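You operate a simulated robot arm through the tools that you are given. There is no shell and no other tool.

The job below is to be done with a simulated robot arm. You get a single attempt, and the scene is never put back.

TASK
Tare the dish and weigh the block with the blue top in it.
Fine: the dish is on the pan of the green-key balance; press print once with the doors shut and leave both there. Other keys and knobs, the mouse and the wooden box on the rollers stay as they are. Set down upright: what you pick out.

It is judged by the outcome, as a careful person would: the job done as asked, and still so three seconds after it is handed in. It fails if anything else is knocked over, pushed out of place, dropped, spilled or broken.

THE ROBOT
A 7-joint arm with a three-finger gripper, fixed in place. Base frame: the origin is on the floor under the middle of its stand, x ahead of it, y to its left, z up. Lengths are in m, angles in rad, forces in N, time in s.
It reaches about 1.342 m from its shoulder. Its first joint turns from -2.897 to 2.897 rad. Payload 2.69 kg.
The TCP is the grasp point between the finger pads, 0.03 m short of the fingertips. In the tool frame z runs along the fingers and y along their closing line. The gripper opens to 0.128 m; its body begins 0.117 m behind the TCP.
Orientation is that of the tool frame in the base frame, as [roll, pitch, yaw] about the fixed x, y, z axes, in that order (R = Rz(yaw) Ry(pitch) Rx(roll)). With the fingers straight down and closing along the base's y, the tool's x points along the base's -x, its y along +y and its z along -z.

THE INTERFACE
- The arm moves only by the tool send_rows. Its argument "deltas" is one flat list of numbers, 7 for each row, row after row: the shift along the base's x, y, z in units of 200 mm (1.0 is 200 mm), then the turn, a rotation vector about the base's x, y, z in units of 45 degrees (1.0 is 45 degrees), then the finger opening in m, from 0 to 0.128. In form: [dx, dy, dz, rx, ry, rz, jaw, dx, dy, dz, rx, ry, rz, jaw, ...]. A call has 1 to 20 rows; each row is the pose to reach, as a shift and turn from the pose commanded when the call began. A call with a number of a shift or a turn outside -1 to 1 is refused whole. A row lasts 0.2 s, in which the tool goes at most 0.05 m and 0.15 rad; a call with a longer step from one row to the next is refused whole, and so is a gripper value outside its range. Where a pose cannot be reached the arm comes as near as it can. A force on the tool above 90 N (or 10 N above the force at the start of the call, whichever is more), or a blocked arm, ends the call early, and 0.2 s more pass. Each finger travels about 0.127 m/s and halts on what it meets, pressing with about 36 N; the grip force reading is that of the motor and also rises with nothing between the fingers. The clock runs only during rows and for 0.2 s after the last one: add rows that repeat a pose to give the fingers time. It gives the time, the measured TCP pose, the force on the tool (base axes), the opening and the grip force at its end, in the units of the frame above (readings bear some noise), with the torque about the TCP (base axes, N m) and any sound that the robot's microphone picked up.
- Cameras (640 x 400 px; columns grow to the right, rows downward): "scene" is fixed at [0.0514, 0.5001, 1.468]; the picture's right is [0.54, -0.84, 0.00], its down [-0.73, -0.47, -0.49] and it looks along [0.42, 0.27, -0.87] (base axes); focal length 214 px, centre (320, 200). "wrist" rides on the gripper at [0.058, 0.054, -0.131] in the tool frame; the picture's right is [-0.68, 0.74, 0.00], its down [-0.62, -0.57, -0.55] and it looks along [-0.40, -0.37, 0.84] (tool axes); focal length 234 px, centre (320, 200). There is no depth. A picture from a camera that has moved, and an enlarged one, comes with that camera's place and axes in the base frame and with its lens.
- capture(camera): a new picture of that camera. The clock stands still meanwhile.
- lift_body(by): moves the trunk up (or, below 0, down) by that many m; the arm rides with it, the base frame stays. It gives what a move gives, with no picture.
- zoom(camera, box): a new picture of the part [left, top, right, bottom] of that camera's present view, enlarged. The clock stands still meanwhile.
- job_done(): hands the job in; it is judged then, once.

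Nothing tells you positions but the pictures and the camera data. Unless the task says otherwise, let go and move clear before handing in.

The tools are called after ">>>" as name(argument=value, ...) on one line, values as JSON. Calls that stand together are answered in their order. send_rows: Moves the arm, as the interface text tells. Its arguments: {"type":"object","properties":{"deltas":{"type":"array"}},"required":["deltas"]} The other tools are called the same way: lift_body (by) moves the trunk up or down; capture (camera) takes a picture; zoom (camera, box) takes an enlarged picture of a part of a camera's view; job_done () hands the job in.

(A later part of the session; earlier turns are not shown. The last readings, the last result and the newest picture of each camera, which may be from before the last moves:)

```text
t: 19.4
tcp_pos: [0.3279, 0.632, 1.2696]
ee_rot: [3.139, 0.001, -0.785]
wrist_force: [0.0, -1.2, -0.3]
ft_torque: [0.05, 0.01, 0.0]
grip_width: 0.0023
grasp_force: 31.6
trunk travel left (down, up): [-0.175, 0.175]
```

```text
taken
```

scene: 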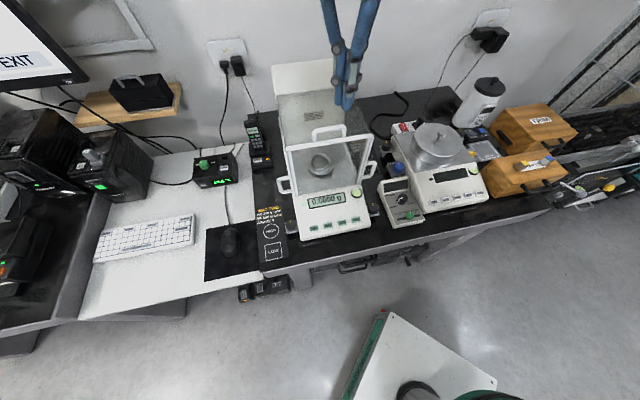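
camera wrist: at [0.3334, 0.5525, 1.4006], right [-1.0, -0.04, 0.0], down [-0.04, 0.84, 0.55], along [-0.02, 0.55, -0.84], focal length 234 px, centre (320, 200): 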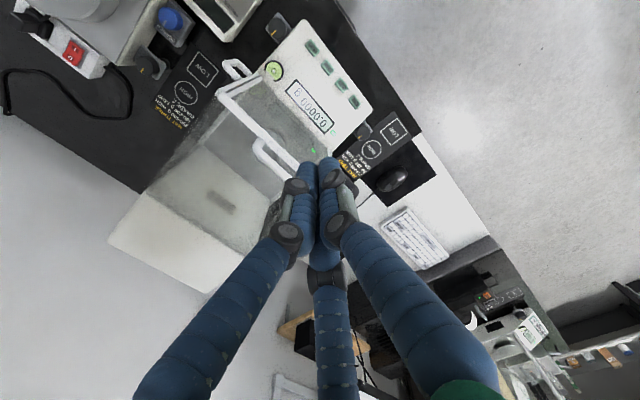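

The display still shows 0.0000. From here the top glass is visible as a light haze between the front frame and the white housing. I'll zoom in to measure the handle and the rails.

>>> zoom(camera="wrist", box=[100, 40, 340, 300])

>>> zoom(camera="scene", box=[260, 50, 380, 125])

>>> zoom(camera="wrist", box=[200, 80, 328, 160])

```text
1.54 times, centred on (220, 170) of wrist
camera zoom: at [0.3334, 0.5525, 1.4006], right [-1.0, -0.04, 0.0], down [-0.04, 0.84, 0.55], along [-0.02, 0.55, -0.84], focal length 360 px, centre (474, 246)
```

zoom: 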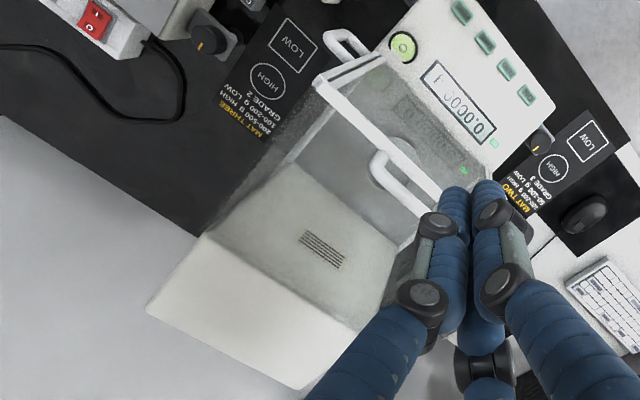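

```text
5.33 times, centred on (320, 88) of scene
camera zoom: at [0.0514, 0.5001, 1.468], right [0.54, -0.84, 0.0], down [-0.73, -0.47, -0.49], along [0.42, 0.27, -0.87], focal length 1144 px, centre (320, 800)
```

zoom: 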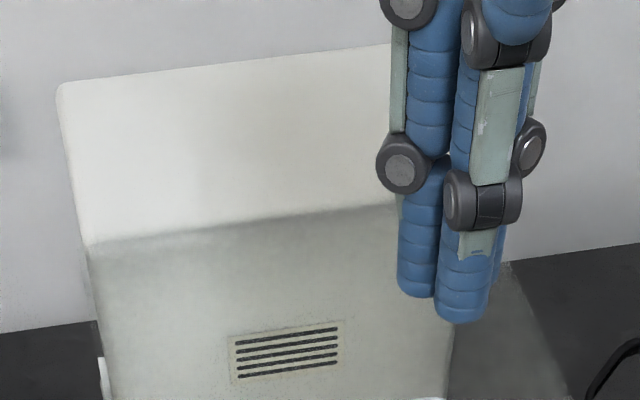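

```text
5.00 times, centred on (264, 120) of wrist
camera zoom: at [0.3334, 0.5525, 1.4006], right [-1.0, -0.04, 0.0], down [-0.04, 0.84, 0.55], along [-0.02, 0.55, -0.84], focal length 1171 px, centre (600, 600)
```

zoom: 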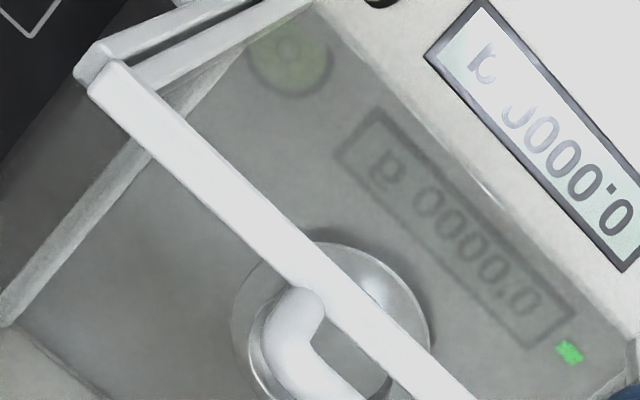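

The box front sits about 0.2 m behind the frame. The handle is a 4 cm tall bar about 6.5 cm wide, centred near (0.382, 0.687) with its bar at z of about 1.128. I lower the closed fingers in front of it without touching.

>>> send_rows(deltas=[0, 0, -0.2, 0, 0, 0, 0.0, 0, 0, -0.4, 0, 0, 0, 0.0, 0, 0, -0.6, 0, 0, 0, 0.0, 0.03, 0.03, -0.67, 0, 0, 0, 0.0, 0.08, 0.08, -0.67, 0, 0, 0, 0.0])

>>> capture(camera="wrist")

>>> zoom(camera="wrist", box=[200, 100, 360, 220])

>>> zoom(camera="scene", box=[270, 90, 430, 210])

```text
t: 20.6
tcp_pos: [0.3438, 0.6473, 1.1343]
ee_rot: [-3.141, 0.002, -0.783]
wrist_force: [0.6, 0.0, 0.8]
ft_torque: [-0.06, 0.0, -0.02]
grip_width: 0.0019
grasp_force: 31.2
trunk travel left (down, up): [-0.175, 0.175]
```

```text
taken
camera wrist: at [0.3493, 0.5692, 1.2651], right [-1.0, -0.04, 0.0], down [-0.04, 0.84, 0.55], along [-0.02, 0.55, -0.84], focal length 234 px, centre (320, 200)
```

wrist: 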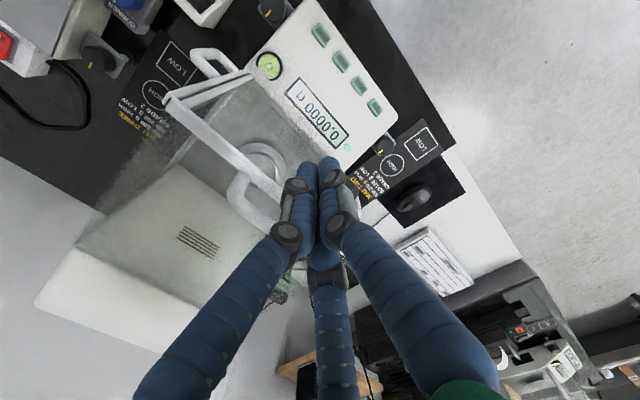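

```text
3.33 times, centred on (280, 160) of wrist
camera zoom: at [0.3493, 0.5692, 1.2651], right [-1.0, -0.04, 0.0], down [-0.04, 0.84, 0.55], along [-0.02, 0.55, -0.84], focal length 781 px, centre (453, 333)
```

zoom: 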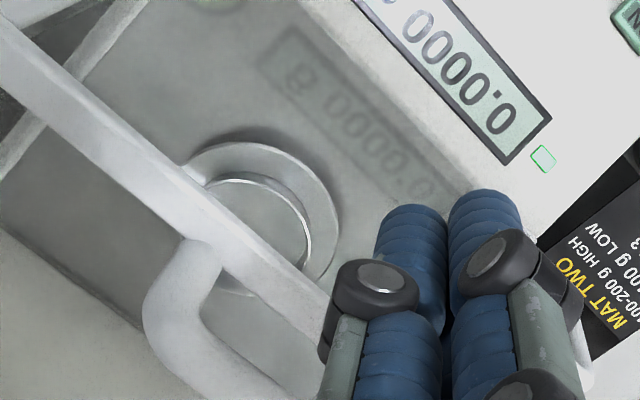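

```text
3.33 times, centred on (350, 150) of scene
camera zoom: at [0.0514, 0.5001, 1.468], right [0.54, -0.84, 0.0], down [-0.73, -0.47, -0.49], along [0.42, 0.27, -0.87], focal length 715 px, centre (220, 367)
```

zoom: 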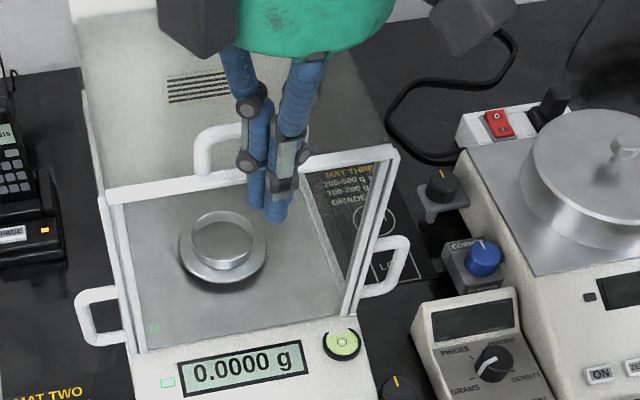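

The fingers are level with the handle bar, about 3 cm in front of it and roughly centred. I advance along the balance's back direction gently and watch the force.

>>> send_rows(deltas=[0.0354, 0.0354, 0, 0, 0, 0, 0.0, 0.0707, 0.0707, 0, 0, 0, 0, 0.0, 0.088, 0.088, 0, 0, 0, 0, 0.0])

>>> send_rows(deltas=[0.0141, 0.0141, 0, 0, 0, 0, 0.0, 0.0283, 0.0283, 0, 0, 0, 0, 0.0])

```text
t: 21.4
tcp_pos: [0.3626, 0.6656, 1.1336]
ee_rot: [3.141, 0.0, -0.785]
wrist_force: [-0.7, 0.6, 0.1]
ft_torque: [-0.02, 0.01, -0.03]
grip_width: 0.0022
grasp_force: 31.2
trunk travel left (down, up): [-0.175, 0.175]
```

```text
t: 22.0
tcp_pos: [0.3691, 0.6719, 1.1338]
ee_rot: [-3.141, 0.0, -0.785]
wrist_force: [-0.6, -1.2, 0.2]
ft_torque: [0.01, -0.04, 0.01]
grip_width: 0.002
grasp_force: 31.7
trunk travel left (down, up): [-0.175, 0.175]
```

There is no real contact force yet, so I'll look before pushing further.

>>> zoom(camera="scene", box=[290, 100, 386, 160])

>>> zoom(camera="wrist", box=[200, 100, 360, 200])

```text
6.67 times, centred on (338, 130) of scene
camera zoom: at [0.0514, 0.5001, 1.468], right [0.54, -0.84, 0.0], down [-0.73, -0.47, -0.49], along [0.42, 0.27, -0.87], focal length 1430 px, centre (200, 667)
```

zoom: 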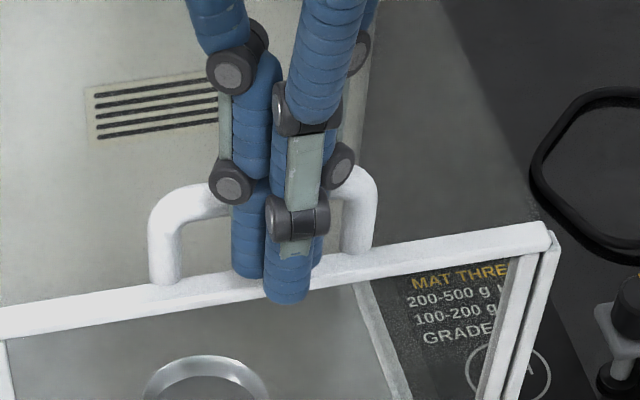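

```text
4.00 times, centred on (280, 150) of wrist
camera zoom: at [0.3731, 0.5927, 1.2654], right [-1.0, -0.04, 0.0], down [-0.04, 0.84, 0.55], along [-0.02, 0.55, -0.84], focal length 937 px, centre (480, 400)
```

zoom: 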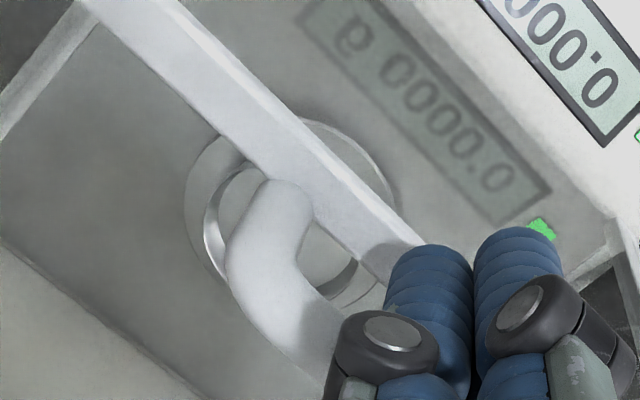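

The fingers are almost touching the handle bar and the tips clear the frame bar. I raise 5 mm so the bar meets the distal links, then push on slowly.

>>> send_rows(deltas=[0, 0, 0.025, 0, 0, 0, 0.0, 0.0212, 0.0212, 0.025, 0, 0, 0, 0.0, 0.0424, 0.0424, 0.025, 0, 0, 0, 0.0])

>>> send_rows(deltas=[0.0212, 0.0212, 0, 0, 0, 0, 0.0, 0.0424, 0.0424, 0, 0, 0, 0, 0.0, 0.0636, 0.0636, 0, 0, 0, 0, 0.0])

>>> zoom(camera="scene", box=[290, 100, 386, 160])

```text
t: 22.8
tcp_pos: [0.3773, 0.6794, 1.14]
ee_rot: [-3.142, 0.0, -0.787]
wrist_force: [-0.5, 0.4, 0.4]
ft_torque: [0.0, -0.03, 0.03]
grip_width: 0.0022
grasp_force: 31.3
trunk travel left (down, up): [-0.175, 0.175]
```

```text
t: 23.6
tcp_pos: [0.3898, 0.6918, 1.1388]
ee_rot: [3.141, -0.001, -0.783]
wrist_force: [0.1, -1.0, 0.4]
ft_torque: [0.0, 0.03, -0.01]
grip_width: 0.0019
grasp_force: 31.9
trunk travel left (down, up): [-0.175, 0.175]
```

```text
6.67 times, centred on (338, 130) of scene
camera zoom: at [0.0514, 0.5001, 1.468], right [0.54, -0.84, 0.0], down [-0.73, -0.47, -0.49], along [0.42, 0.27, -0.87], focal length 1430 px, centre (200, 667)
```

zoom: 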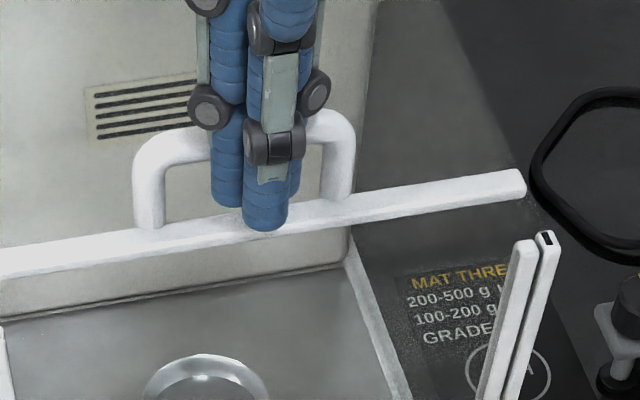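

The top door is sliding back smoothly with almost no force. I continue in 1 cm rows.

>>> send_rows(deltas=[0.0354, 0.0354, 0, 0, 0, 0, 0.0, 0.0707, 0.0707, 0, 0, 0, 0, 0.0, 0.1061, 0.1061, 0, 0, 0, 0, 0.0, 0.1414, 0.1414, 0, 0, 0, 0, 0.0, 0.1768, 0.1768, 0, 0, 0, 0, 0.0])

>>> send_rows(deltas=[0.0354, 0.0354, 0, 0, 0, 0, 0.0, 0.0707, 0.0707, 0, 0, 0, 0, 0.0, 0.1061, 0.1061, 0, 0, 0, 0, 0.0, 0.1414, 0.1414, 0, 0, 0, 0, 0.0, 0.1768, 0.1768, 0, 0, 0, 0, 0.0])

>>> capture(camera="scene")

>>> zoom(camera="scene", box=[250, 50, 410, 150])

>>> capture(camera="wrist")

```text
t: 24.8
tcp_pos: [0.4252, 0.7285, 1.1387]
ee_rot: [-3.141, -0.001, -0.784]
wrist_force: [0.0, -0.5, -0.3]
ft_torque: [0.02, 0.0, -0.01]
grip_width: 0.0021
grasp_force: 31.9
trunk travel left (down, up): [-0.175, 0.175]
```

```text
t: 26.0
tcp_pos: [0.4606, 0.7631, 1.1392]
ee_rot: [3.141, 0.0, -0.783]
wrist_force: [-0.1, 0.5, -0.5]
ft_torque: [0.01, -0.04, 0.0]
grip_width: 0.0019
grasp_force: 31.7
trunk travel left (down, up): [-0.175, 0.175]
```

```text
taken
```

scene: 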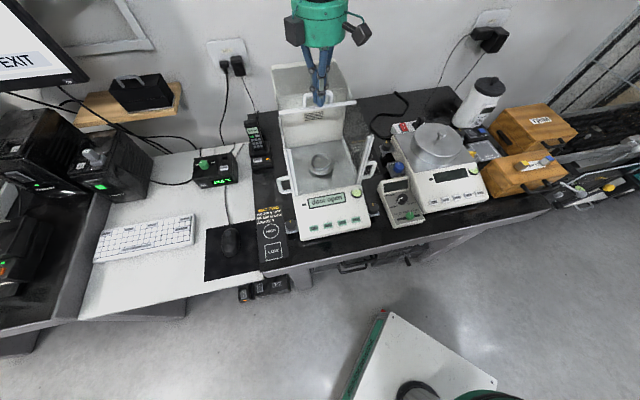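

```text
4.00 times, centred on (330, 100) of scene
camera zoom: at [0.0514, 0.5001, 1.468], right [0.54, -0.84, 0.0], down [-0.73, -0.47, -0.49], along [0.42, 0.27, -0.87], focal length 858 px, centre (280, 600)
```

zoom: 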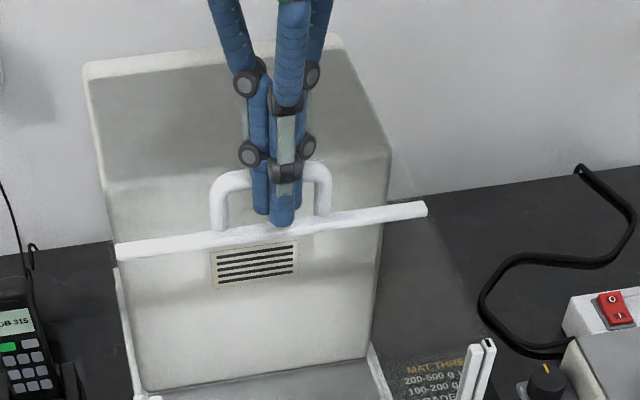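

```text
taken
camera wrist: at [0.4649, 0.6846, 1.2705], right [-1.0, -0.04, 0.0], down [-0.04, 0.84, 0.55], along [-0.02, 0.55, -0.84], focal length 234 px, centre (320, 200)
```

wrist: 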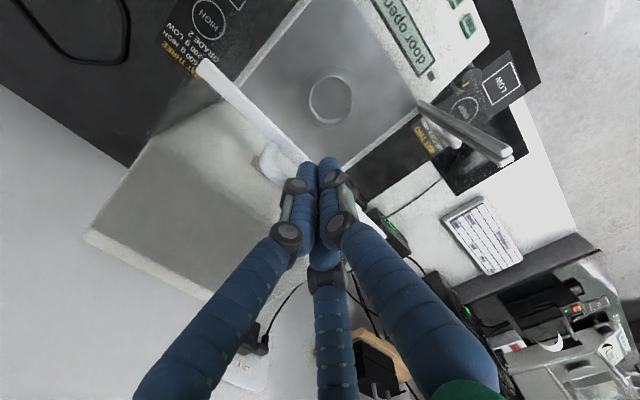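

The display now says "door open" and the door glass slides over the housing. I push a bit further in smaller calls, watching for its end stop.

>>> send_rows(deltas=[0.0354, 0.0354, 0, 0, 0, 0, 0.0, 0.0707, 0.0707, 0, 0, 0, 0, 0.0, 0.1061, 0.1061, 0, 0, 0, 0, 0.0])

>>> send_rows(deltas=[0.0177, 0.0177, 0, 0, 0, 0, 0.0, 0.0354, 0.0354, 0, 0, 0, 0, 0.0])

>>> zoom(camera="scene", box=[250, 50, 410, 150])

```text
t: 26.8
tcp_pos: [0.4824, 0.7862, 1.1372]
ee_rot: [-3.141, 0.001, -0.784]
wrist_force: [0.9, 0.7, 0.5]
ft_torque: [0.0, -0.03, 0.02]
grip_width: 0.0024
grasp_force: 31.5
trunk travel left (down, up): [-0.175, 0.175]
```

```text
t: 27.4
tcp_pos: [0.4888, 0.7929, 1.1406]
ee_rot: [-3.141, -0.001, -0.785]
wrist_force: [0.0, -0.6, 0.2]
ft_torque: [0.01, 0.01, 0.02]
grip_width: 0.0022
grasp_force: 31.2
trunk travel left (down, up): [-0.175, 0.175]
```

```text
4.00 times, centred on (330, 100) of scene
camera zoom: at [0.0514, 0.5001, 1.468], right [0.54, -0.84, 0.0], down [-0.73, -0.47, -0.49], along [0.42, 0.27, -0.87], focal length 858 px, centre (280, 600)
```

zoom: 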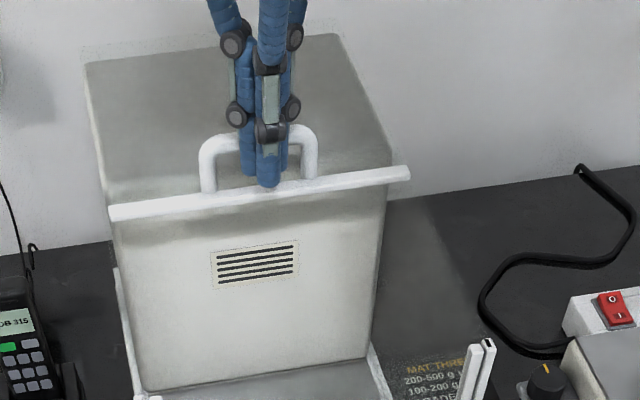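

The bar is near the housing's front edge, with 3–4 cm left before they line up. I continue gently.

>>> send_rows(deltas=[0.0177, 0.0177, 0, 0, 0, 0, 0.0, 0.0354, 0.0354, 0, 0, 0, 0, 0.0, 0.0531, 0.0531, 0, 0, 0, 0, 0.0])

>>> send_rows(deltas=[0.0177, 0.0177, 0, 0, 0, 0, 0.0, 0.0354, 0.0354, 0, 0, 0, 0, 0.0, 0.0531, 0.0531, 0, 0, 0, 0, 0.0])

>>> zoom(camera="scene", box=[250, 50, 410, 150])

```text
t: 28.2
tcp_pos: [0.495, 0.7982, 1.1385]
ee_rot: [3.135, -0.002, -0.784]
wrist_force: [-36.6, -42.0, 2.9]
ft_torque: [-0.63, 0.48, -0.06]
grip_width: 0.002
grasp_force: 31.2
trunk travel left (down, up): [-0.175, 0.175]
```

```text
t: 28.7
tcp_pos: [0.4948, 0.7992, 1.1377]
ee_rot: [3.123, -0.004, -0.784]
wrist_force: [-27.1, -33.3, 15.2]
ft_torque: [-0.09, 0.43, -0.12]
grip_width: 0.0023
grasp_force: 31.5
trunk travel left (down, up): [-0.175, 0.175]
stopped in row 2: the force on the tool passed its limit at 97 N (the readings are from after the stop); the commanded pose is now the measured one
```

```text
4.00 times, centred on (330, 100) of scene
camera zoom: at [0.0514, 0.5001, 1.468], right [0.54, -0.84, 0.0], down [-0.73, -0.47, -0.49], along [0.42, 0.27, -0.87], focal length 858 px, centre (280, 600)
```

zoom: 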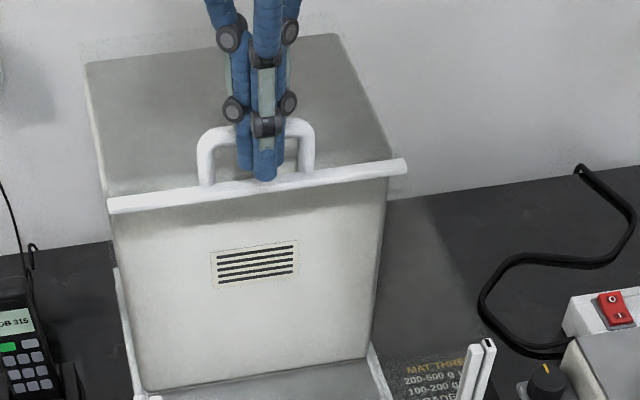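

The door reached its end stop, and because I had sent a second call along with the first, the force went higher than I wanted. I back off at once and check whether the balance shifted.

>>> send_rows(deltas=[-0.02, -0.02, 0, 0, 0, 0, 0.0, -0.06, -0.06, 0, 0, 0, 0, 0.0, -0.12, -0.12, 0, 0, 0, 0, 0.0])

>>> zoom(camera="scene", box=[240, 50, 400, 250])

>>> zoom(camera="scene", box=[280, 175, 400, 250])

>>> zoom(camera="scene", box=[270, 110, 390, 185])

```text
t: 29.5
tcp_pos: [0.4745, 0.7797, 1.1337]
ee_rot: [3.126, -0.002, -0.783]
wrist_force: [-0.6, 0.1, -0.1]
ft_torque: [0.0, -0.01, -0.01]
grip_width: 0.002
grasp_force: 31.5
trunk travel left (down, up): [-0.175, 0.175]
```

```text
2.00 times, centred on (320, 150) of scene
camera zoom: at [0.0514, 0.5001, 1.468], right [0.54, -0.84, 0.0], down [-0.73, -0.47, -0.49], along [0.42, 0.27, -0.87], focal length 429 px, centre (320, 300)
```

zoom: 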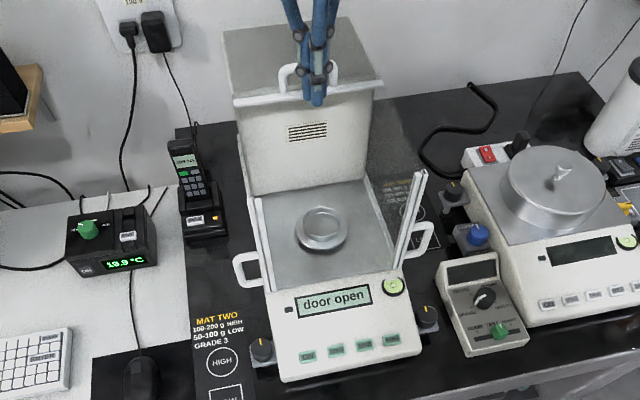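

```text
5.33 times, centred on (340, 212) of scene
camera zoom: at [0.0514, 0.5001, 1.468], right [0.54, -0.84, 0.0], down [-0.73, -0.47, -0.49], along [0.42, 0.27, -0.87], focal length 1144 px, centre (213, 133)
```

zoom: 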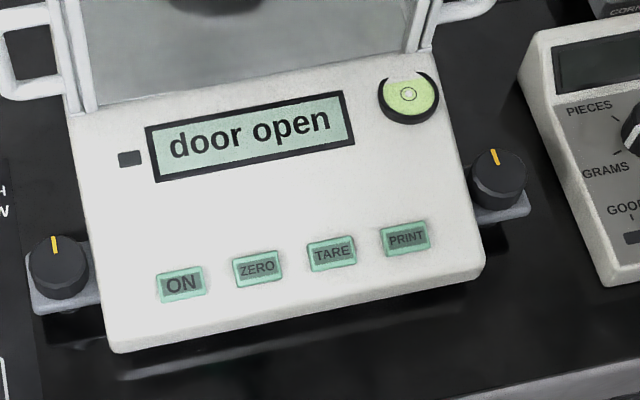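

```text
5.33 times, centred on (330, 148) of scene
camera zoom: at [0.0514, 0.5001, 1.468], right [0.54, -0.84, 0.0], down [-0.73, -0.47, -0.49], along [0.42, 0.27, -0.87], focal length 1144 px, centre (267, 480)
```

zoom: 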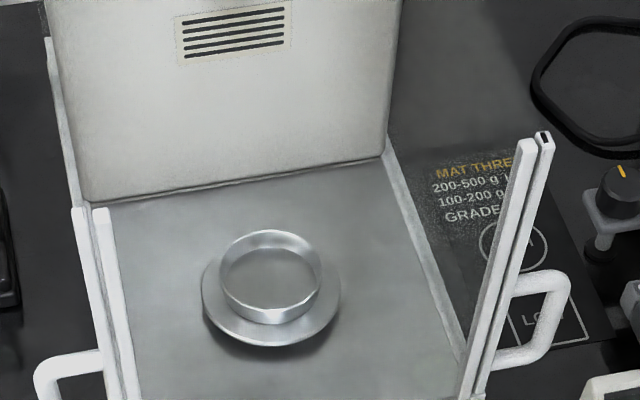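

The balance has not shifted: keys, knobs and dish are at the same pixels as before. The top is now open. I raise straight up, re-level, and head back toward the blocks.

>>> send_rows(deltas=[0, 0, 0.15, 0, 0, 0, 0.0, 0, 0, 0.35, 0.005, -0.005, 0, 0.0, 0, 0, 0.55, 0.01, -0.01, 0, 0.0, 0.05, -0.1, 0.7, 0.0149, -0.0149, 0, 0.0, 0.15, -0.27, 0.8, 0.0149, -0.0149, 0, 0.0, 0.27, -0.48, 0.8, 0.0149, -0.0149, 0, 0.0, 0.39, -0.69, 0.8, 0.0149, -0.0149, 0, 0.0, 0.51, -0.9, 0.8, 0.0149, -0.0149, 0, 0.0])

```text
t: 31.3
tcp_pos: [0.5743, 0.5989, 1.2959]
ee_rot: [3.141, -0.003, -0.783]
wrist_force: [-0.9, 0.1, 0.1]
ft_torque: [-0.02, -0.01, 0.05]
grip_width: 0.0019
grasp_force: 31.0
trunk travel left (down, up): [-0.175, 0.175]
```

The tool is level and clear of the balance. I continue toward the blocks, opening the gripper partway on the way.

>>> send_rows(deltas=[0.11, -0.2, 0, 0, 0, 0, 0.0, 0.22, -0.4, 0, 0, 0, 0, 0.0, 0.33, -0.6, 0, 0, 0, 0, 0.02, 0.44, -0.8, 0, 0, 0, 0, 0.04, 0.55, -1.0, 0, 0, 0, 0, 0.06])

>>> send_rows(deltas=[0.11, -0.2, 0, 0, 0, 0, 0.07, 0.22, -0.4, 0, 0, 0, 0, 0.07, 0.33, -0.6, 0, 0, 0, 0, 0.07, 0.44, -0.8, 0, 0, 0, 0, 0.07, 0.55, -1.0, 0, 0, 0, 0, 0.07])

>>> send_rows(deltas=[0.06, -0.12, -0.1, 0, 0, 0, 0.07, 0.12, -0.24, -0.25, 0, 0, 0, 0.07, 0.185, -0.36, -0.4, 0, 0, 0, 0.07, 0.185, -0.36, -0.6, 0, 0, 0, 0.07])

>>> capture(camera="wrist")

>>> zoom(camera="wrist", box=[240, 100, 400, 200])

>>> capture(camera="scene")

```text
t: 32.5
tcp_pos: [0.6869, 0.3979, 1.2945]
ee_rot: [-3.141, -0.002, -0.784]
wrist_force: [-0.5, 0.1, -0.8]
ft_torque: [-0.01, 0.01, -0.01]
grip_width: 0.0601
grasp_force: 0.0
trunk travel left (down, up): [-0.175, 0.175]
```

```text
t: 33.7
tcp_pos: [0.7972, 0.1965, 1.2932]
ee_rot: [3.14, -0.002, -0.784]
wrist_force: [-0.7, -0.6, -0.6]
ft_torque: [0.01, 0.05, 0.01]
grip_width: 0.0701
grasp_force: 0.0
trunk travel left (down, up): [-0.175, 0.175]
```

```text
t: 34.7
tcp_pos: [0.8339, 0.1262, 1.1745]
ee_rot: [-3.141, -0.002, -0.784]
wrist_force: [0.2, 0.1, 1.2]
ft_torque: [-0.03, 0.0, -0.01]
grip_width: 0.0701
grasp_force: 0.0
trunk travel left (down, up): [-0.175, 0.175]
```

```text
taken
camera wrist: at [0.8383, 0.0478, 1.3055], right [-1.0, -0.04, 0.0], down [-0.04, 0.84, 0.55], along [-0.02, 0.55, -0.84], focal length 234 px, centre (320, 200)
```

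wrist: 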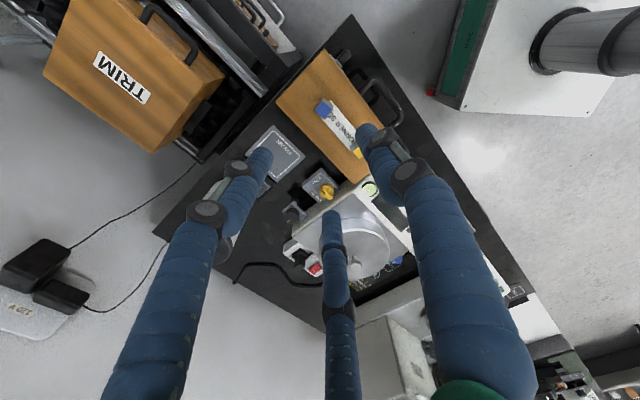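

```text
4.00 times, centred on (320, 150) of wrist
camera zoom: at [0.8383, 0.0478, 1.3055], right [-1.0, -0.04, 0.0], down [-0.04, 0.84, 0.55], along [-0.02, 0.55, -0.84], focal length 937 px, centre (320, 400)
```

zoom: 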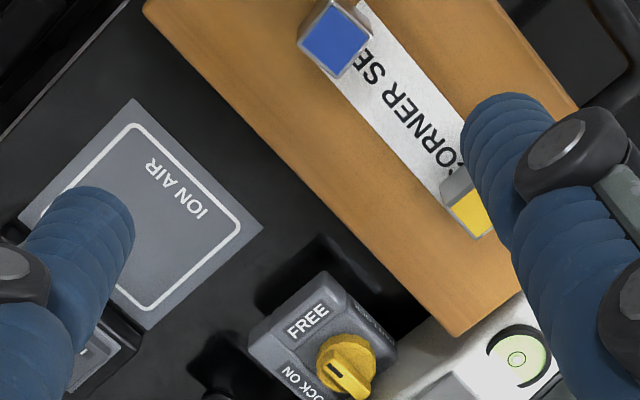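

```text
taken
```

scene: 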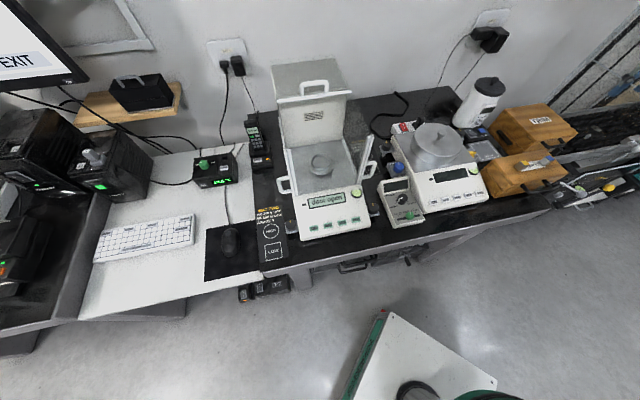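

The blue block's top is at about (0.829, 0.126, 0.9345), turned about 8° relative to the box. I turn the tool by -7° so one finger meets a corner and two meet faces, then lower to about 7 cm above the block.

>>> send_rows(deltas=[-0.005, 0, -0.1, 0, 0, -0.03, 0.07, -0.01, 0, -0.25, 0, 0, -0.06, 0.07, -0.02, -0.0025, -0.4, 0, 0, -0.1, 0.07, -0.0275, -0.0025, -0.55, 0, 0, -0.13, 0.07, -0.0275, -0.0025, -0.7, 0, 0, -0.1556, 0.07, -0.0275, -0.0025, -0.8, 0, 0, -0.1556, 0.07])

>>> capture(camera="wrist")

>>> zoom(camera="wrist", box=[240, 100, 400, 200])

```text
t: 36.1
tcp_pos: [0.8276, 0.1269, 1.0138]
ee_rot: [-3.14, -0.002, -0.906]
wrist_force: [0.3, -0.1, -0.1]
ft_torque: [-0.03, -0.01, 0.0]
grip_width: 0.0699
grasp_force: 0.1
trunk travel left (down, up): [-0.175, 0.175]
```

```text
taken
camera wrist: at [0.8225, 0.0487, 1.1453], right [-1.0, 0.08, 0.0], down [0.07, 0.83, 0.55], along [0.04, 0.54, -0.84], focal length 234 px, centre (320, 200)
```

wrist: 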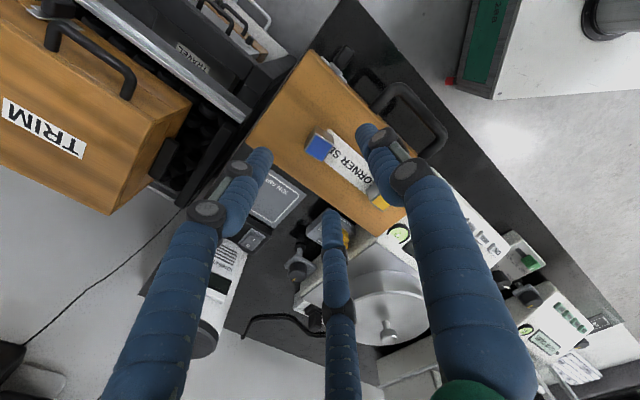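

```text
4.00 times, centred on (320, 150) of wrist
camera zoom: at [0.8225, 0.0487, 1.1453], right [-1.0, 0.08, 0.0], down [0.07, 0.83, 0.55], along [0.04, 0.54, -0.84], focal length 937 px, centre (320, 400)
```

zoom: 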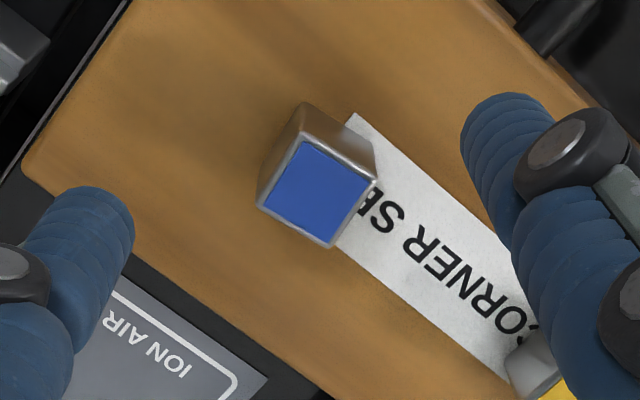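

The block sits right on the tool axis (offset under 1 mm) and the 15° relation is as planned. I lower to about 4 cm above the grasp height and check the fingertip clearance.

>>> send_rows(deltas=[0, 0, -0.08, 0, 0, 0, 0.07, 0, 0, -0.15, 0, 0, 0, 0.07, 0, 0, -0.2, 0, 0, 0, 0.07])

>>> zoom(camera="wrist", box=[240, 110, 400, 210])

>>> zoom(camera="scene", box=[480, 120, 608, 200])

```text
t: 36.9
tcp_pos: [0.8266, 0.1258, 0.9758]
ee_rot: [3.141, -0.002, -0.906]
wrist_force: [0.1, -0.3, -0.4]
ft_torque: [-0.01, 0.03, 0.02]
grip_width: 0.07
grasp_force: 0.0
trunk travel left (down, up): [-0.175, 0.175]
```

```text
4.00 times, centred on (320, 160) of wrist
camera zoom: at [0.8229, 0.0484, 1.1063], right [-1.0, 0.08, 0.0], down [0.06, 0.83, 0.55], along [0.04, 0.54, -0.84], focal length 937 px, centre (320, 360)
```

zoom: 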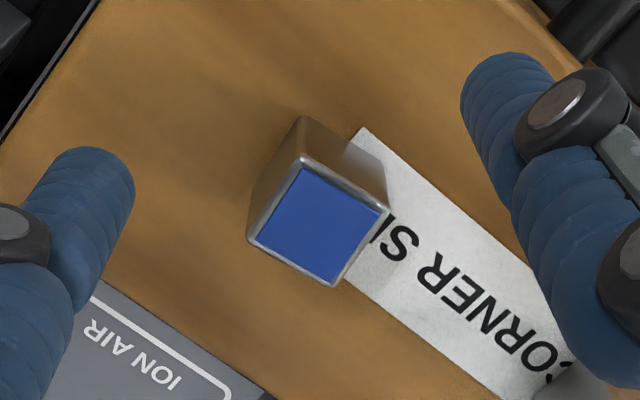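

```text
5.00 times, centred on (544, 160) of scene
camera zoom: at [0.0514, 0.5001, 1.468], right [0.54, -0.84, 0.0], down [-0.73, -0.47, -0.49], along [0.42, 0.27, -0.87], focal length 1072 px, centre (-800, 400)
```

zoom: 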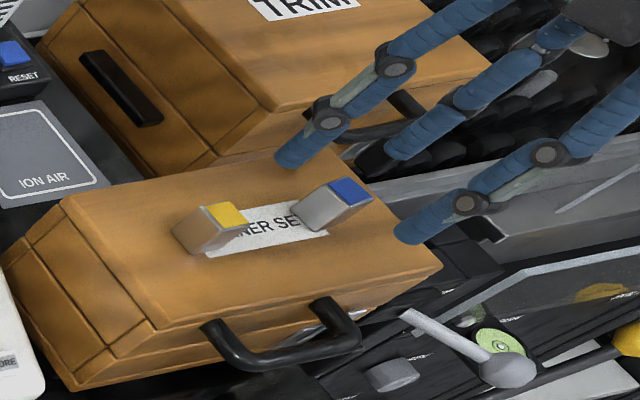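

Fingertips surround the block evenly and the yellow block is clear. I lower to grasp height so the tips are about 15 mm below the block's top and above the box lid.

>>> send_rows(deltas=[0, 0, -0.05, 0, 0, 0, 0.07, 0, 0, -0.1, 0, 0, 0, 0.07, 0, 0, -0.13, 0, 0, 0, 0.07])

>>> zoom(camera="wrist", box=[240, 110, 400, 210])

>>> zoom(camera="scene", box=[500, 130, 580, 180])

```text
t: 37.7
tcp_pos: [0.8274, 0.126, 0.9486]
ee_rot: [3.141, -0.001, -0.906]
wrist_force: [0.8, 0.3, 0.8]
ft_torque: [0.0, -0.01, 0.01]
grip_width: 0.0701
grasp_force: 0.0
trunk travel left (down, up): [-0.175, 0.175]
```

```text
4.00 times, centred on (320, 160) of wrist
camera zoom: at [0.8231, 0.048, 1.0801], right [-1.0, 0.08, 0.0], down [0.07, 0.83, 0.55], along [0.04, 0.54, -0.84], focal length 937 px, centre (320, 360)
```

zoom: 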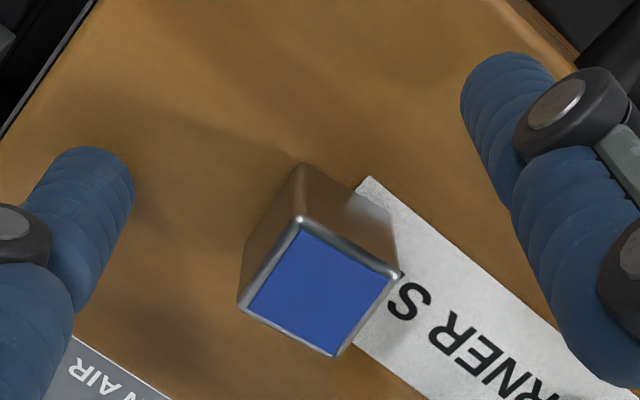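

```text
8.00 times, centred on (540, 155) of scene
camera zoom: at [0.0514, 0.5001, 1.468], right [0.54, -0.84, 0.0], down [-0.73, -0.47, -0.49], along [0.42, 0.27, -0.87], focal length 1716 px, centre (-1440, 560)
```

zoom: 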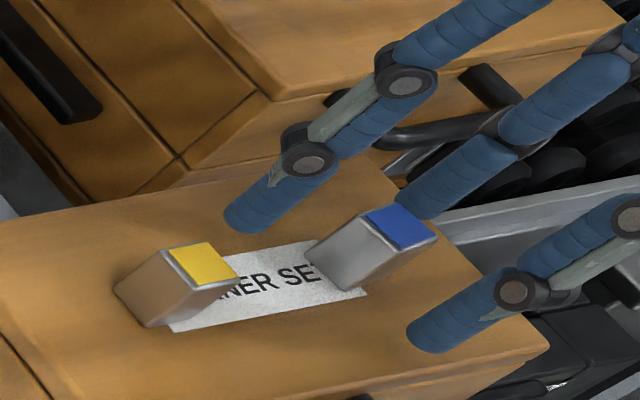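

The geometry checks out: the tips are at z of about 0.919, the lid at about 0.907, and the block is centred. I now close the fingers gradually.

>>> send_rows(deltas=[0, 0, 0, 0, 0, 0, 0.05, 0, 0, 0, 0, 0, 0, 0.036, 0, 0, 0, 0, 0, 0, 0.028, 0, 0, 0, 0, 0, 0, 0.02, 0, 0, 0, 0, 0, 0, 0.012, 0, 0, 0, 0, 0, 0, 0.012])

>>> zoom(camera="wrist", box=[240, 110, 400, 210])

>>> zoom(camera="scene", box=[500, 130, 580, 180])

```text
t: 39.1
tcp_pos: [0.8293, 0.1263, 0.9499]
ee_rot: [3.141, -0.003, -0.904]
wrist_force: [-0.1, -0.7, 0.2]
ft_torque: [-0.01, -0.02, -0.02]
grip_width: 0.0252
grasp_force: 36.1
trunk travel left (down, up): [-0.175, 0.175]
```

```text
4.00 times, centred on (320, 160) of wrist
camera zoom: at [0.823, 0.048, 1.0803], right [-1.0, 0.08, 0.0], down [0.06, 0.83, 0.55], along [0.04, 0.54, -0.84], focal length 937 px, centre (320, 360)
```

zoom: 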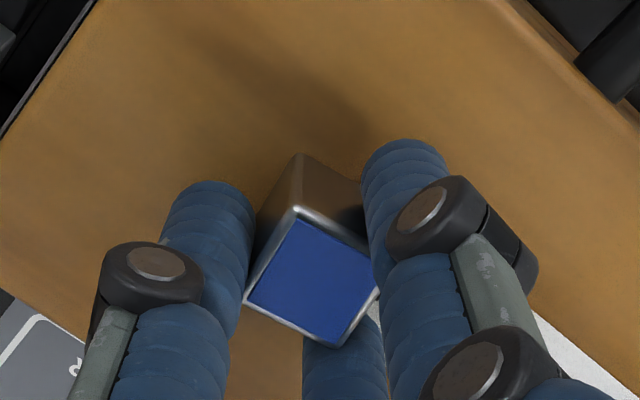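

```text
8.00 times, centred on (540, 155) of scene
camera zoom: at [0.0514, 0.5001, 1.468], right [0.54, -0.84, 0.0], down [-0.73, -0.47, -0.49], along [0.42, 0.27, -0.87], focal length 1716 px, centre (-1440, 560)
```

zoom: 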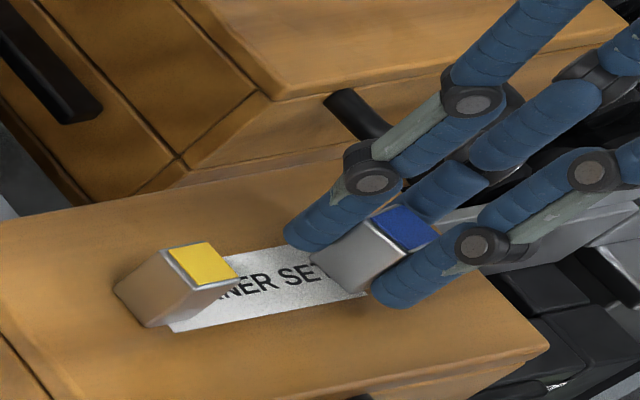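

The block is gripped at 25.2 mm width with 36 N. I lift gently by 3 cm and check that it comes along upright.

>>> send_rows(deltas=[0, 0, 0.03, 0, 0, 0, 0.012, 0, 0, 0.08, 0, 0, 0, 0.012, 0, 0, 0.15, 0, 0, 0, 0.012])

>>> zoom(camera="wrist", box=[240, 110, 400, 210])

>>> zoom(camera="scene", box=[500, 130, 580, 180])

```text
t: 39.9
tcp_pos: [0.8286, 0.1255, 0.9788]
ee_rot: [3.14, -0.003, -0.906]
wrist_force: [0.6, 0.7, -1.6]
ft_torque: [0.0, -0.03, 0.0]
grip_width: 0.0254
grasp_force: 36.9
trunk travel left (down, up): [-0.175, 0.175]
```

```text
4.00 times, centred on (320, 160) of wrist
camera zoom: at [0.823, 0.0477, 1.11], right [-1.0, 0.08, 0.0], down [0.07, 0.83, 0.55], along [0.04, 0.54, -0.84], focal length 937 px, centre (320, 360)
```

zoom: 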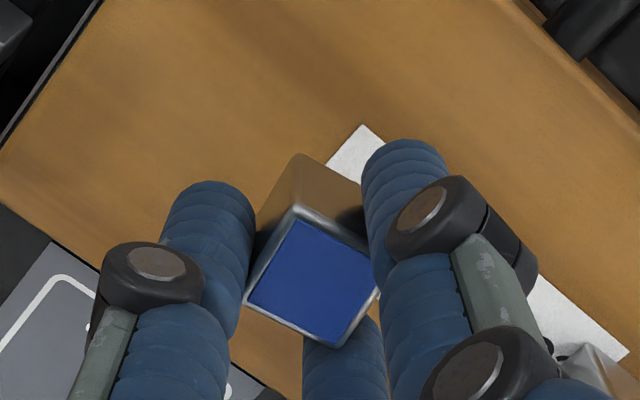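

```text
8.00 times, centred on (540, 155) of scene
camera zoom: at [0.0514, 0.5001, 1.468], right [0.54, -0.84, 0.0], down [-0.73, -0.47, -0.49], along [0.42, 0.27, -0.87], focal length 1716 px, centre (-1440, 560)
```

zoom: 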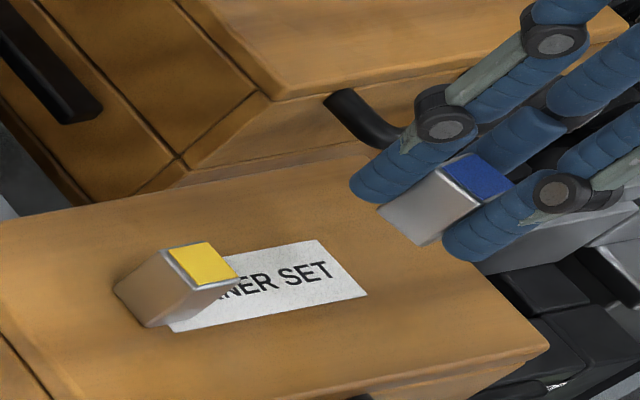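

The block is held securely and upright, and the box and yellow block are undisturbed. I raise it well above everything and carry it toward the open balance.

>>> send_rows(deltas=[0, 0, 0.15, 0, 0, 0, 0.012, 0, 0, 0.32, 0, 0, 0, 0.012, 0, 0, 0.5, 0, 0, 0, 0.012, 0, 0, 0.68, 0, 0, 0, 0.012, 0, 0, 0.85, 0, 0, 0, 0.012, 0, 0, 1.0, 0, 0, 0, 0.012])

>>> send_rows(deltas=[-0.04, 0.07, 0.15, 0, 0, 0.03, 0.012, -0.12, 0.2, 0.3, 0, 0, 0.06, 0.012, -0.2, 0.35, 0.45, 0, 0, 0.09, 0.012, -0.3, 0.52, 0.58, 0, 0, 0.12, 0.012, -0.4, 0.69, 0.6, 0, 0, 0.14, 0.012, -0.5, 0.86, 0.6, 0, 0, 0.1556, 0.012])

>>> send_rows(deltas=[-0.1, 0.17, 0, 0, 0, 0, 0.012, -0.2, 0.34, 0, 0, 0, 0, 0.012, -0.3, 0.51, 0, 0, 0, 0, 0.012, -0.4, 0.68, 0, 0, 0, 0, 0.012, -0.5, 0.84, 0, 0, 0, 0, 0.012, -0.6, 1.0, 0, 0, 0, 0, 0.012])

>>> capture(camera="wrist")

>>> capture(camera="scene")

```text
t: 41.3
tcp_pos: [0.8266, 0.1259, 1.1788]
ee_rot: [3.14, -0.003, -0.906]
wrist_force: [0.5, 0.3, -1.3]
ft_torque: [-0.02, -0.01, 0.04]
grip_width: 0.0252
grasp_force: 35.8
trunk travel left (down, up): [-0.175, 0.175]
```

```text
t: 42.7
tcp_pos: [0.7291, 0.2997, 1.2979]
ee_rot: [3.14, -0.002, -0.783]
wrist_force: [0.6, -0.5, -1.0]
ft_torque: [0.01, 0.05, 0.0]
grip_width: 0.0252
grasp_force: 35.8
trunk travel left (down, up): [-0.175, 0.175]
```

```text
t: 44.1
tcp_pos: [0.6068, 0.4975, 1.2994]
ee_rot: [-3.141, -0.001, -0.783]
wrist_force: [0.3, -0.4, -1.4]
ft_torque: [0.01, 0.0, 0.04]
grip_width: 0.0252
grasp_force: 36.1
trunk travel left (down, up): [-0.175, 0.175]
```

```text
taken
camera wrist: at [0.6126, 0.4198, 1.4309], right [-1.0, -0.04, 0.0], down [-0.04, 0.84, 0.55], along [-0.02, 0.55, -0.84], focal length 234 px, centre (320, 200)
```

wrist: 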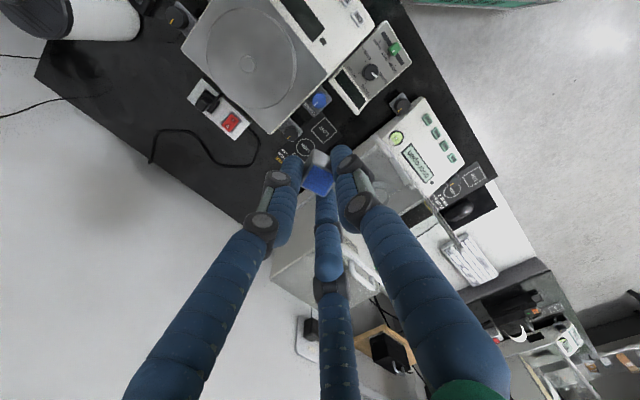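

```text
taken
```

scene: 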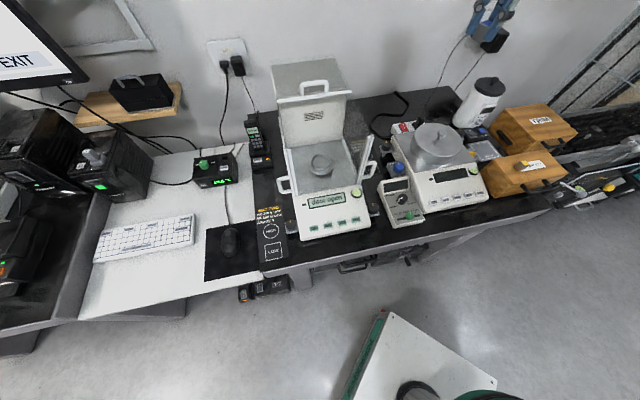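

I am carrying the block at z = 1.30 and the balance is ahead. I move to directly above the dish and then measure it precisely.

>>> send_rows(deltas=[-0.1, 0.17, 0, 0, 0, 0, 0.012, -0.2, 0.34, 0, 0, 0, 0, 0.012, -0.3, 0.51, 0, 0, 0, 0, 0.012, -0.4, 0.68, 0, 0, 0, 0, 0.012, -0.5, 0.84, 0, 0, 0, 0, 0.012, -0.6, 0.97, 0, 0, 0, 0, 0.012])

>>> send_rows(deltas=[-0.09, 0.15, 0, 0, 0, 0, 0.012, -0.185, 0.3, 0, 0, 0, 0, 0.012, -0.185, 0.3, 0, 0, 0, 0, 0.012])

>>> capture(camera="wrist")

>>> zoom(camera="wrist", box=[230, 40, 420, 160])

>>> zoom(camera="scene", box=[270, 110, 390, 185])

```text
t: 45.5
tcp_pos: [0.487, 0.6939, 1.2981]
ee_rot: [3.14, -0.004, -0.785]
wrist_force: [0.0, -0.4, 0.1]
ft_torque: [0.0, -0.02, -0.01]
grip_width: 0.0252
grasp_force: 36.0
trunk travel left (down, up): [-0.175, 0.175]
```

```text
t: 46.3
tcp_pos: [0.4503, 0.7523, 1.2982]
ee_rot: [3.141, -0.003, -0.784]
wrist_force: [-0.4, 0.3, -0.5]
ft_torque: [-0.05, -0.04, -0.02]
grip_width: 0.0253
grasp_force: 35.7
trunk travel left (down, up): [-0.175, 0.175]
```

```text
taken
camera wrist: at [0.4543, 0.6743, 1.4301], right [-1.0, -0.04, 0.0], down [-0.04, 0.84, 0.55], along [-0.02, 0.55, -0.84], focal length 234 px, centre (320, 200)
```

wrist: 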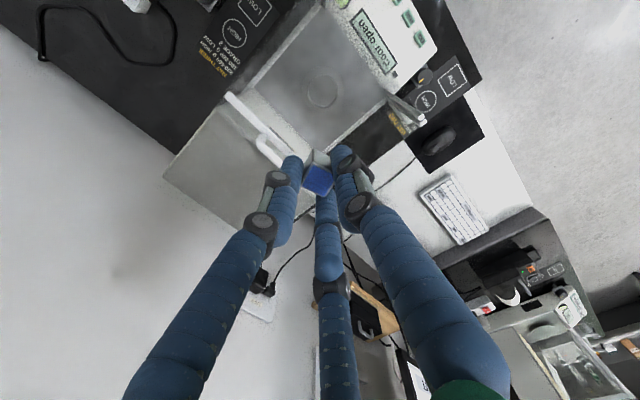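

```text
3.33 times, centred on (325, 100) of wrist
camera zoom: at [0.4543, 0.6743, 1.4301], right [-1.0, -0.04, 0.0], down [-0.04, 0.84, 0.55], along [-0.02, 0.55, -0.84], focal length 781 px, centre (303, 533)
```

zoom: 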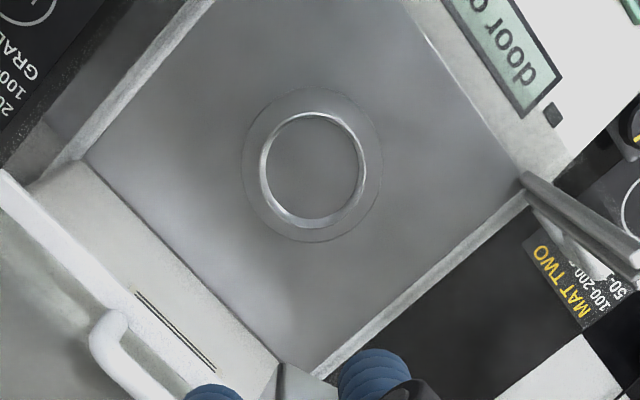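

```text
5.33 times, centred on (330, 148) of scene
camera zoom: at [0.0514, 0.5001, 1.468], right [0.54, -0.84, 0.0], down [-0.73, -0.47, -0.49], along [0.42, 0.27, -0.87], focal length 1144 px, centre (267, 480)
```

zoom: 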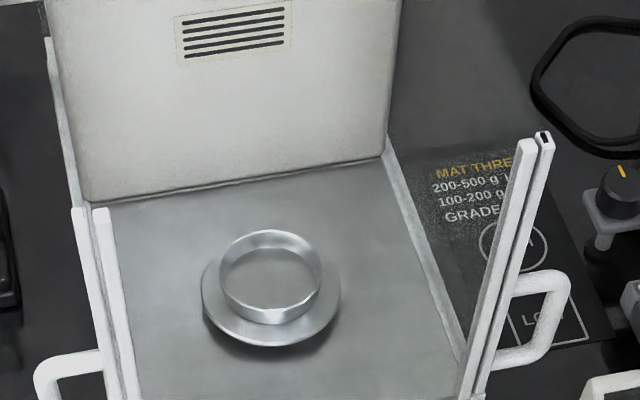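

The dish rim centre is near (0.445, 0.749), with the door fully clear behind it. I centre over it and come down 10 cm, with the block still above the glass posts, to refine the view.

>>> send_rows(deltas=[-0.015, -0.01, -0.1, 0, 0, 0, 0.012, -0.025, -0.018, -0.25, 0, 0, 0, 0.012, -0.025, -0.018, -0.4, 0, 0, 0, 0.012, -0.025, -0.018, -0.5, 0, 0, 0, 0.012])

>>> capture(camera="wrist")

>>> zoom(camera="wrist", box=[230, 60, 420, 180])

>>> zoom(camera="scene", box=[260, 70, 420, 190])

```text
t: 47.3
tcp_pos: [0.4459, 0.7488, 1.1969]
ee_rot: [3.139, -0.002, -0.784]
wrist_force: [0.4, 0.8, 0.1]
ft_torque: [-0.01, 0.05, 0.01]
grip_width: 0.0256
grasp_force: 36.1
trunk travel left (down, up): [-0.175, 0.175]
```

```text
taken
camera wrist: at [0.4501, 0.6703, 1.3291], right [-1.0, -0.04, 0.0], down [-0.04, 0.84, 0.55], along [-0.02, 0.55, -0.84], focal length 234 px, centre (320, 200)
```

wrist: 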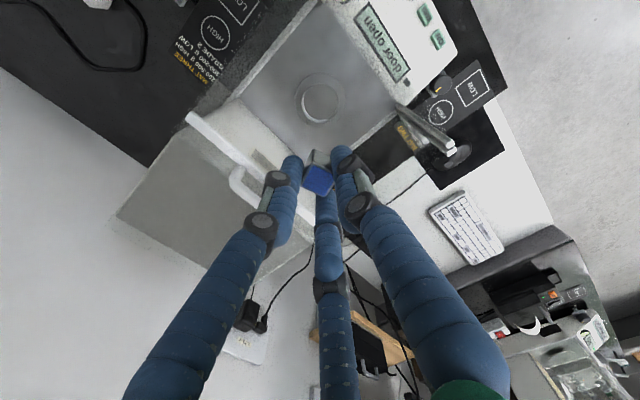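

```text
3.33 times, centred on (325, 120) of wrist
camera zoom: at [0.4501, 0.6703, 1.3291], right [-1.0, -0.04, 0.0], down [-0.04, 0.84, 0.55], along [-0.02, 0.55, -0.84], focal length 781 px, centre (303, 467)
```

zoom: 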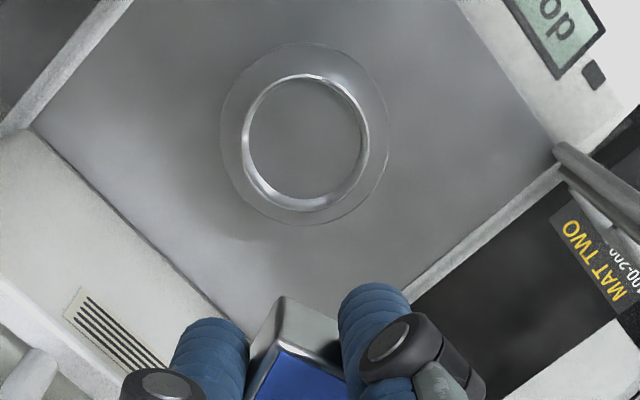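

```text
3.33 times, centred on (340, 130) of scene
camera zoom: at [0.0514, 0.5001, 1.468], right [0.54, -0.84, 0.0], down [-0.73, -0.47, -0.49], along [0.42, 0.27, -0.87], focal length 715 px, centre (253, 433)
```

zoom: 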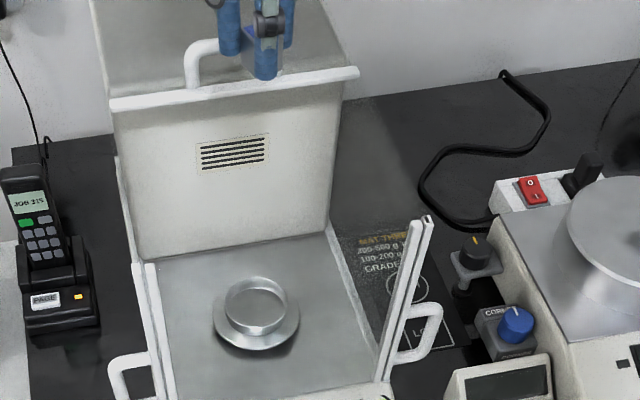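

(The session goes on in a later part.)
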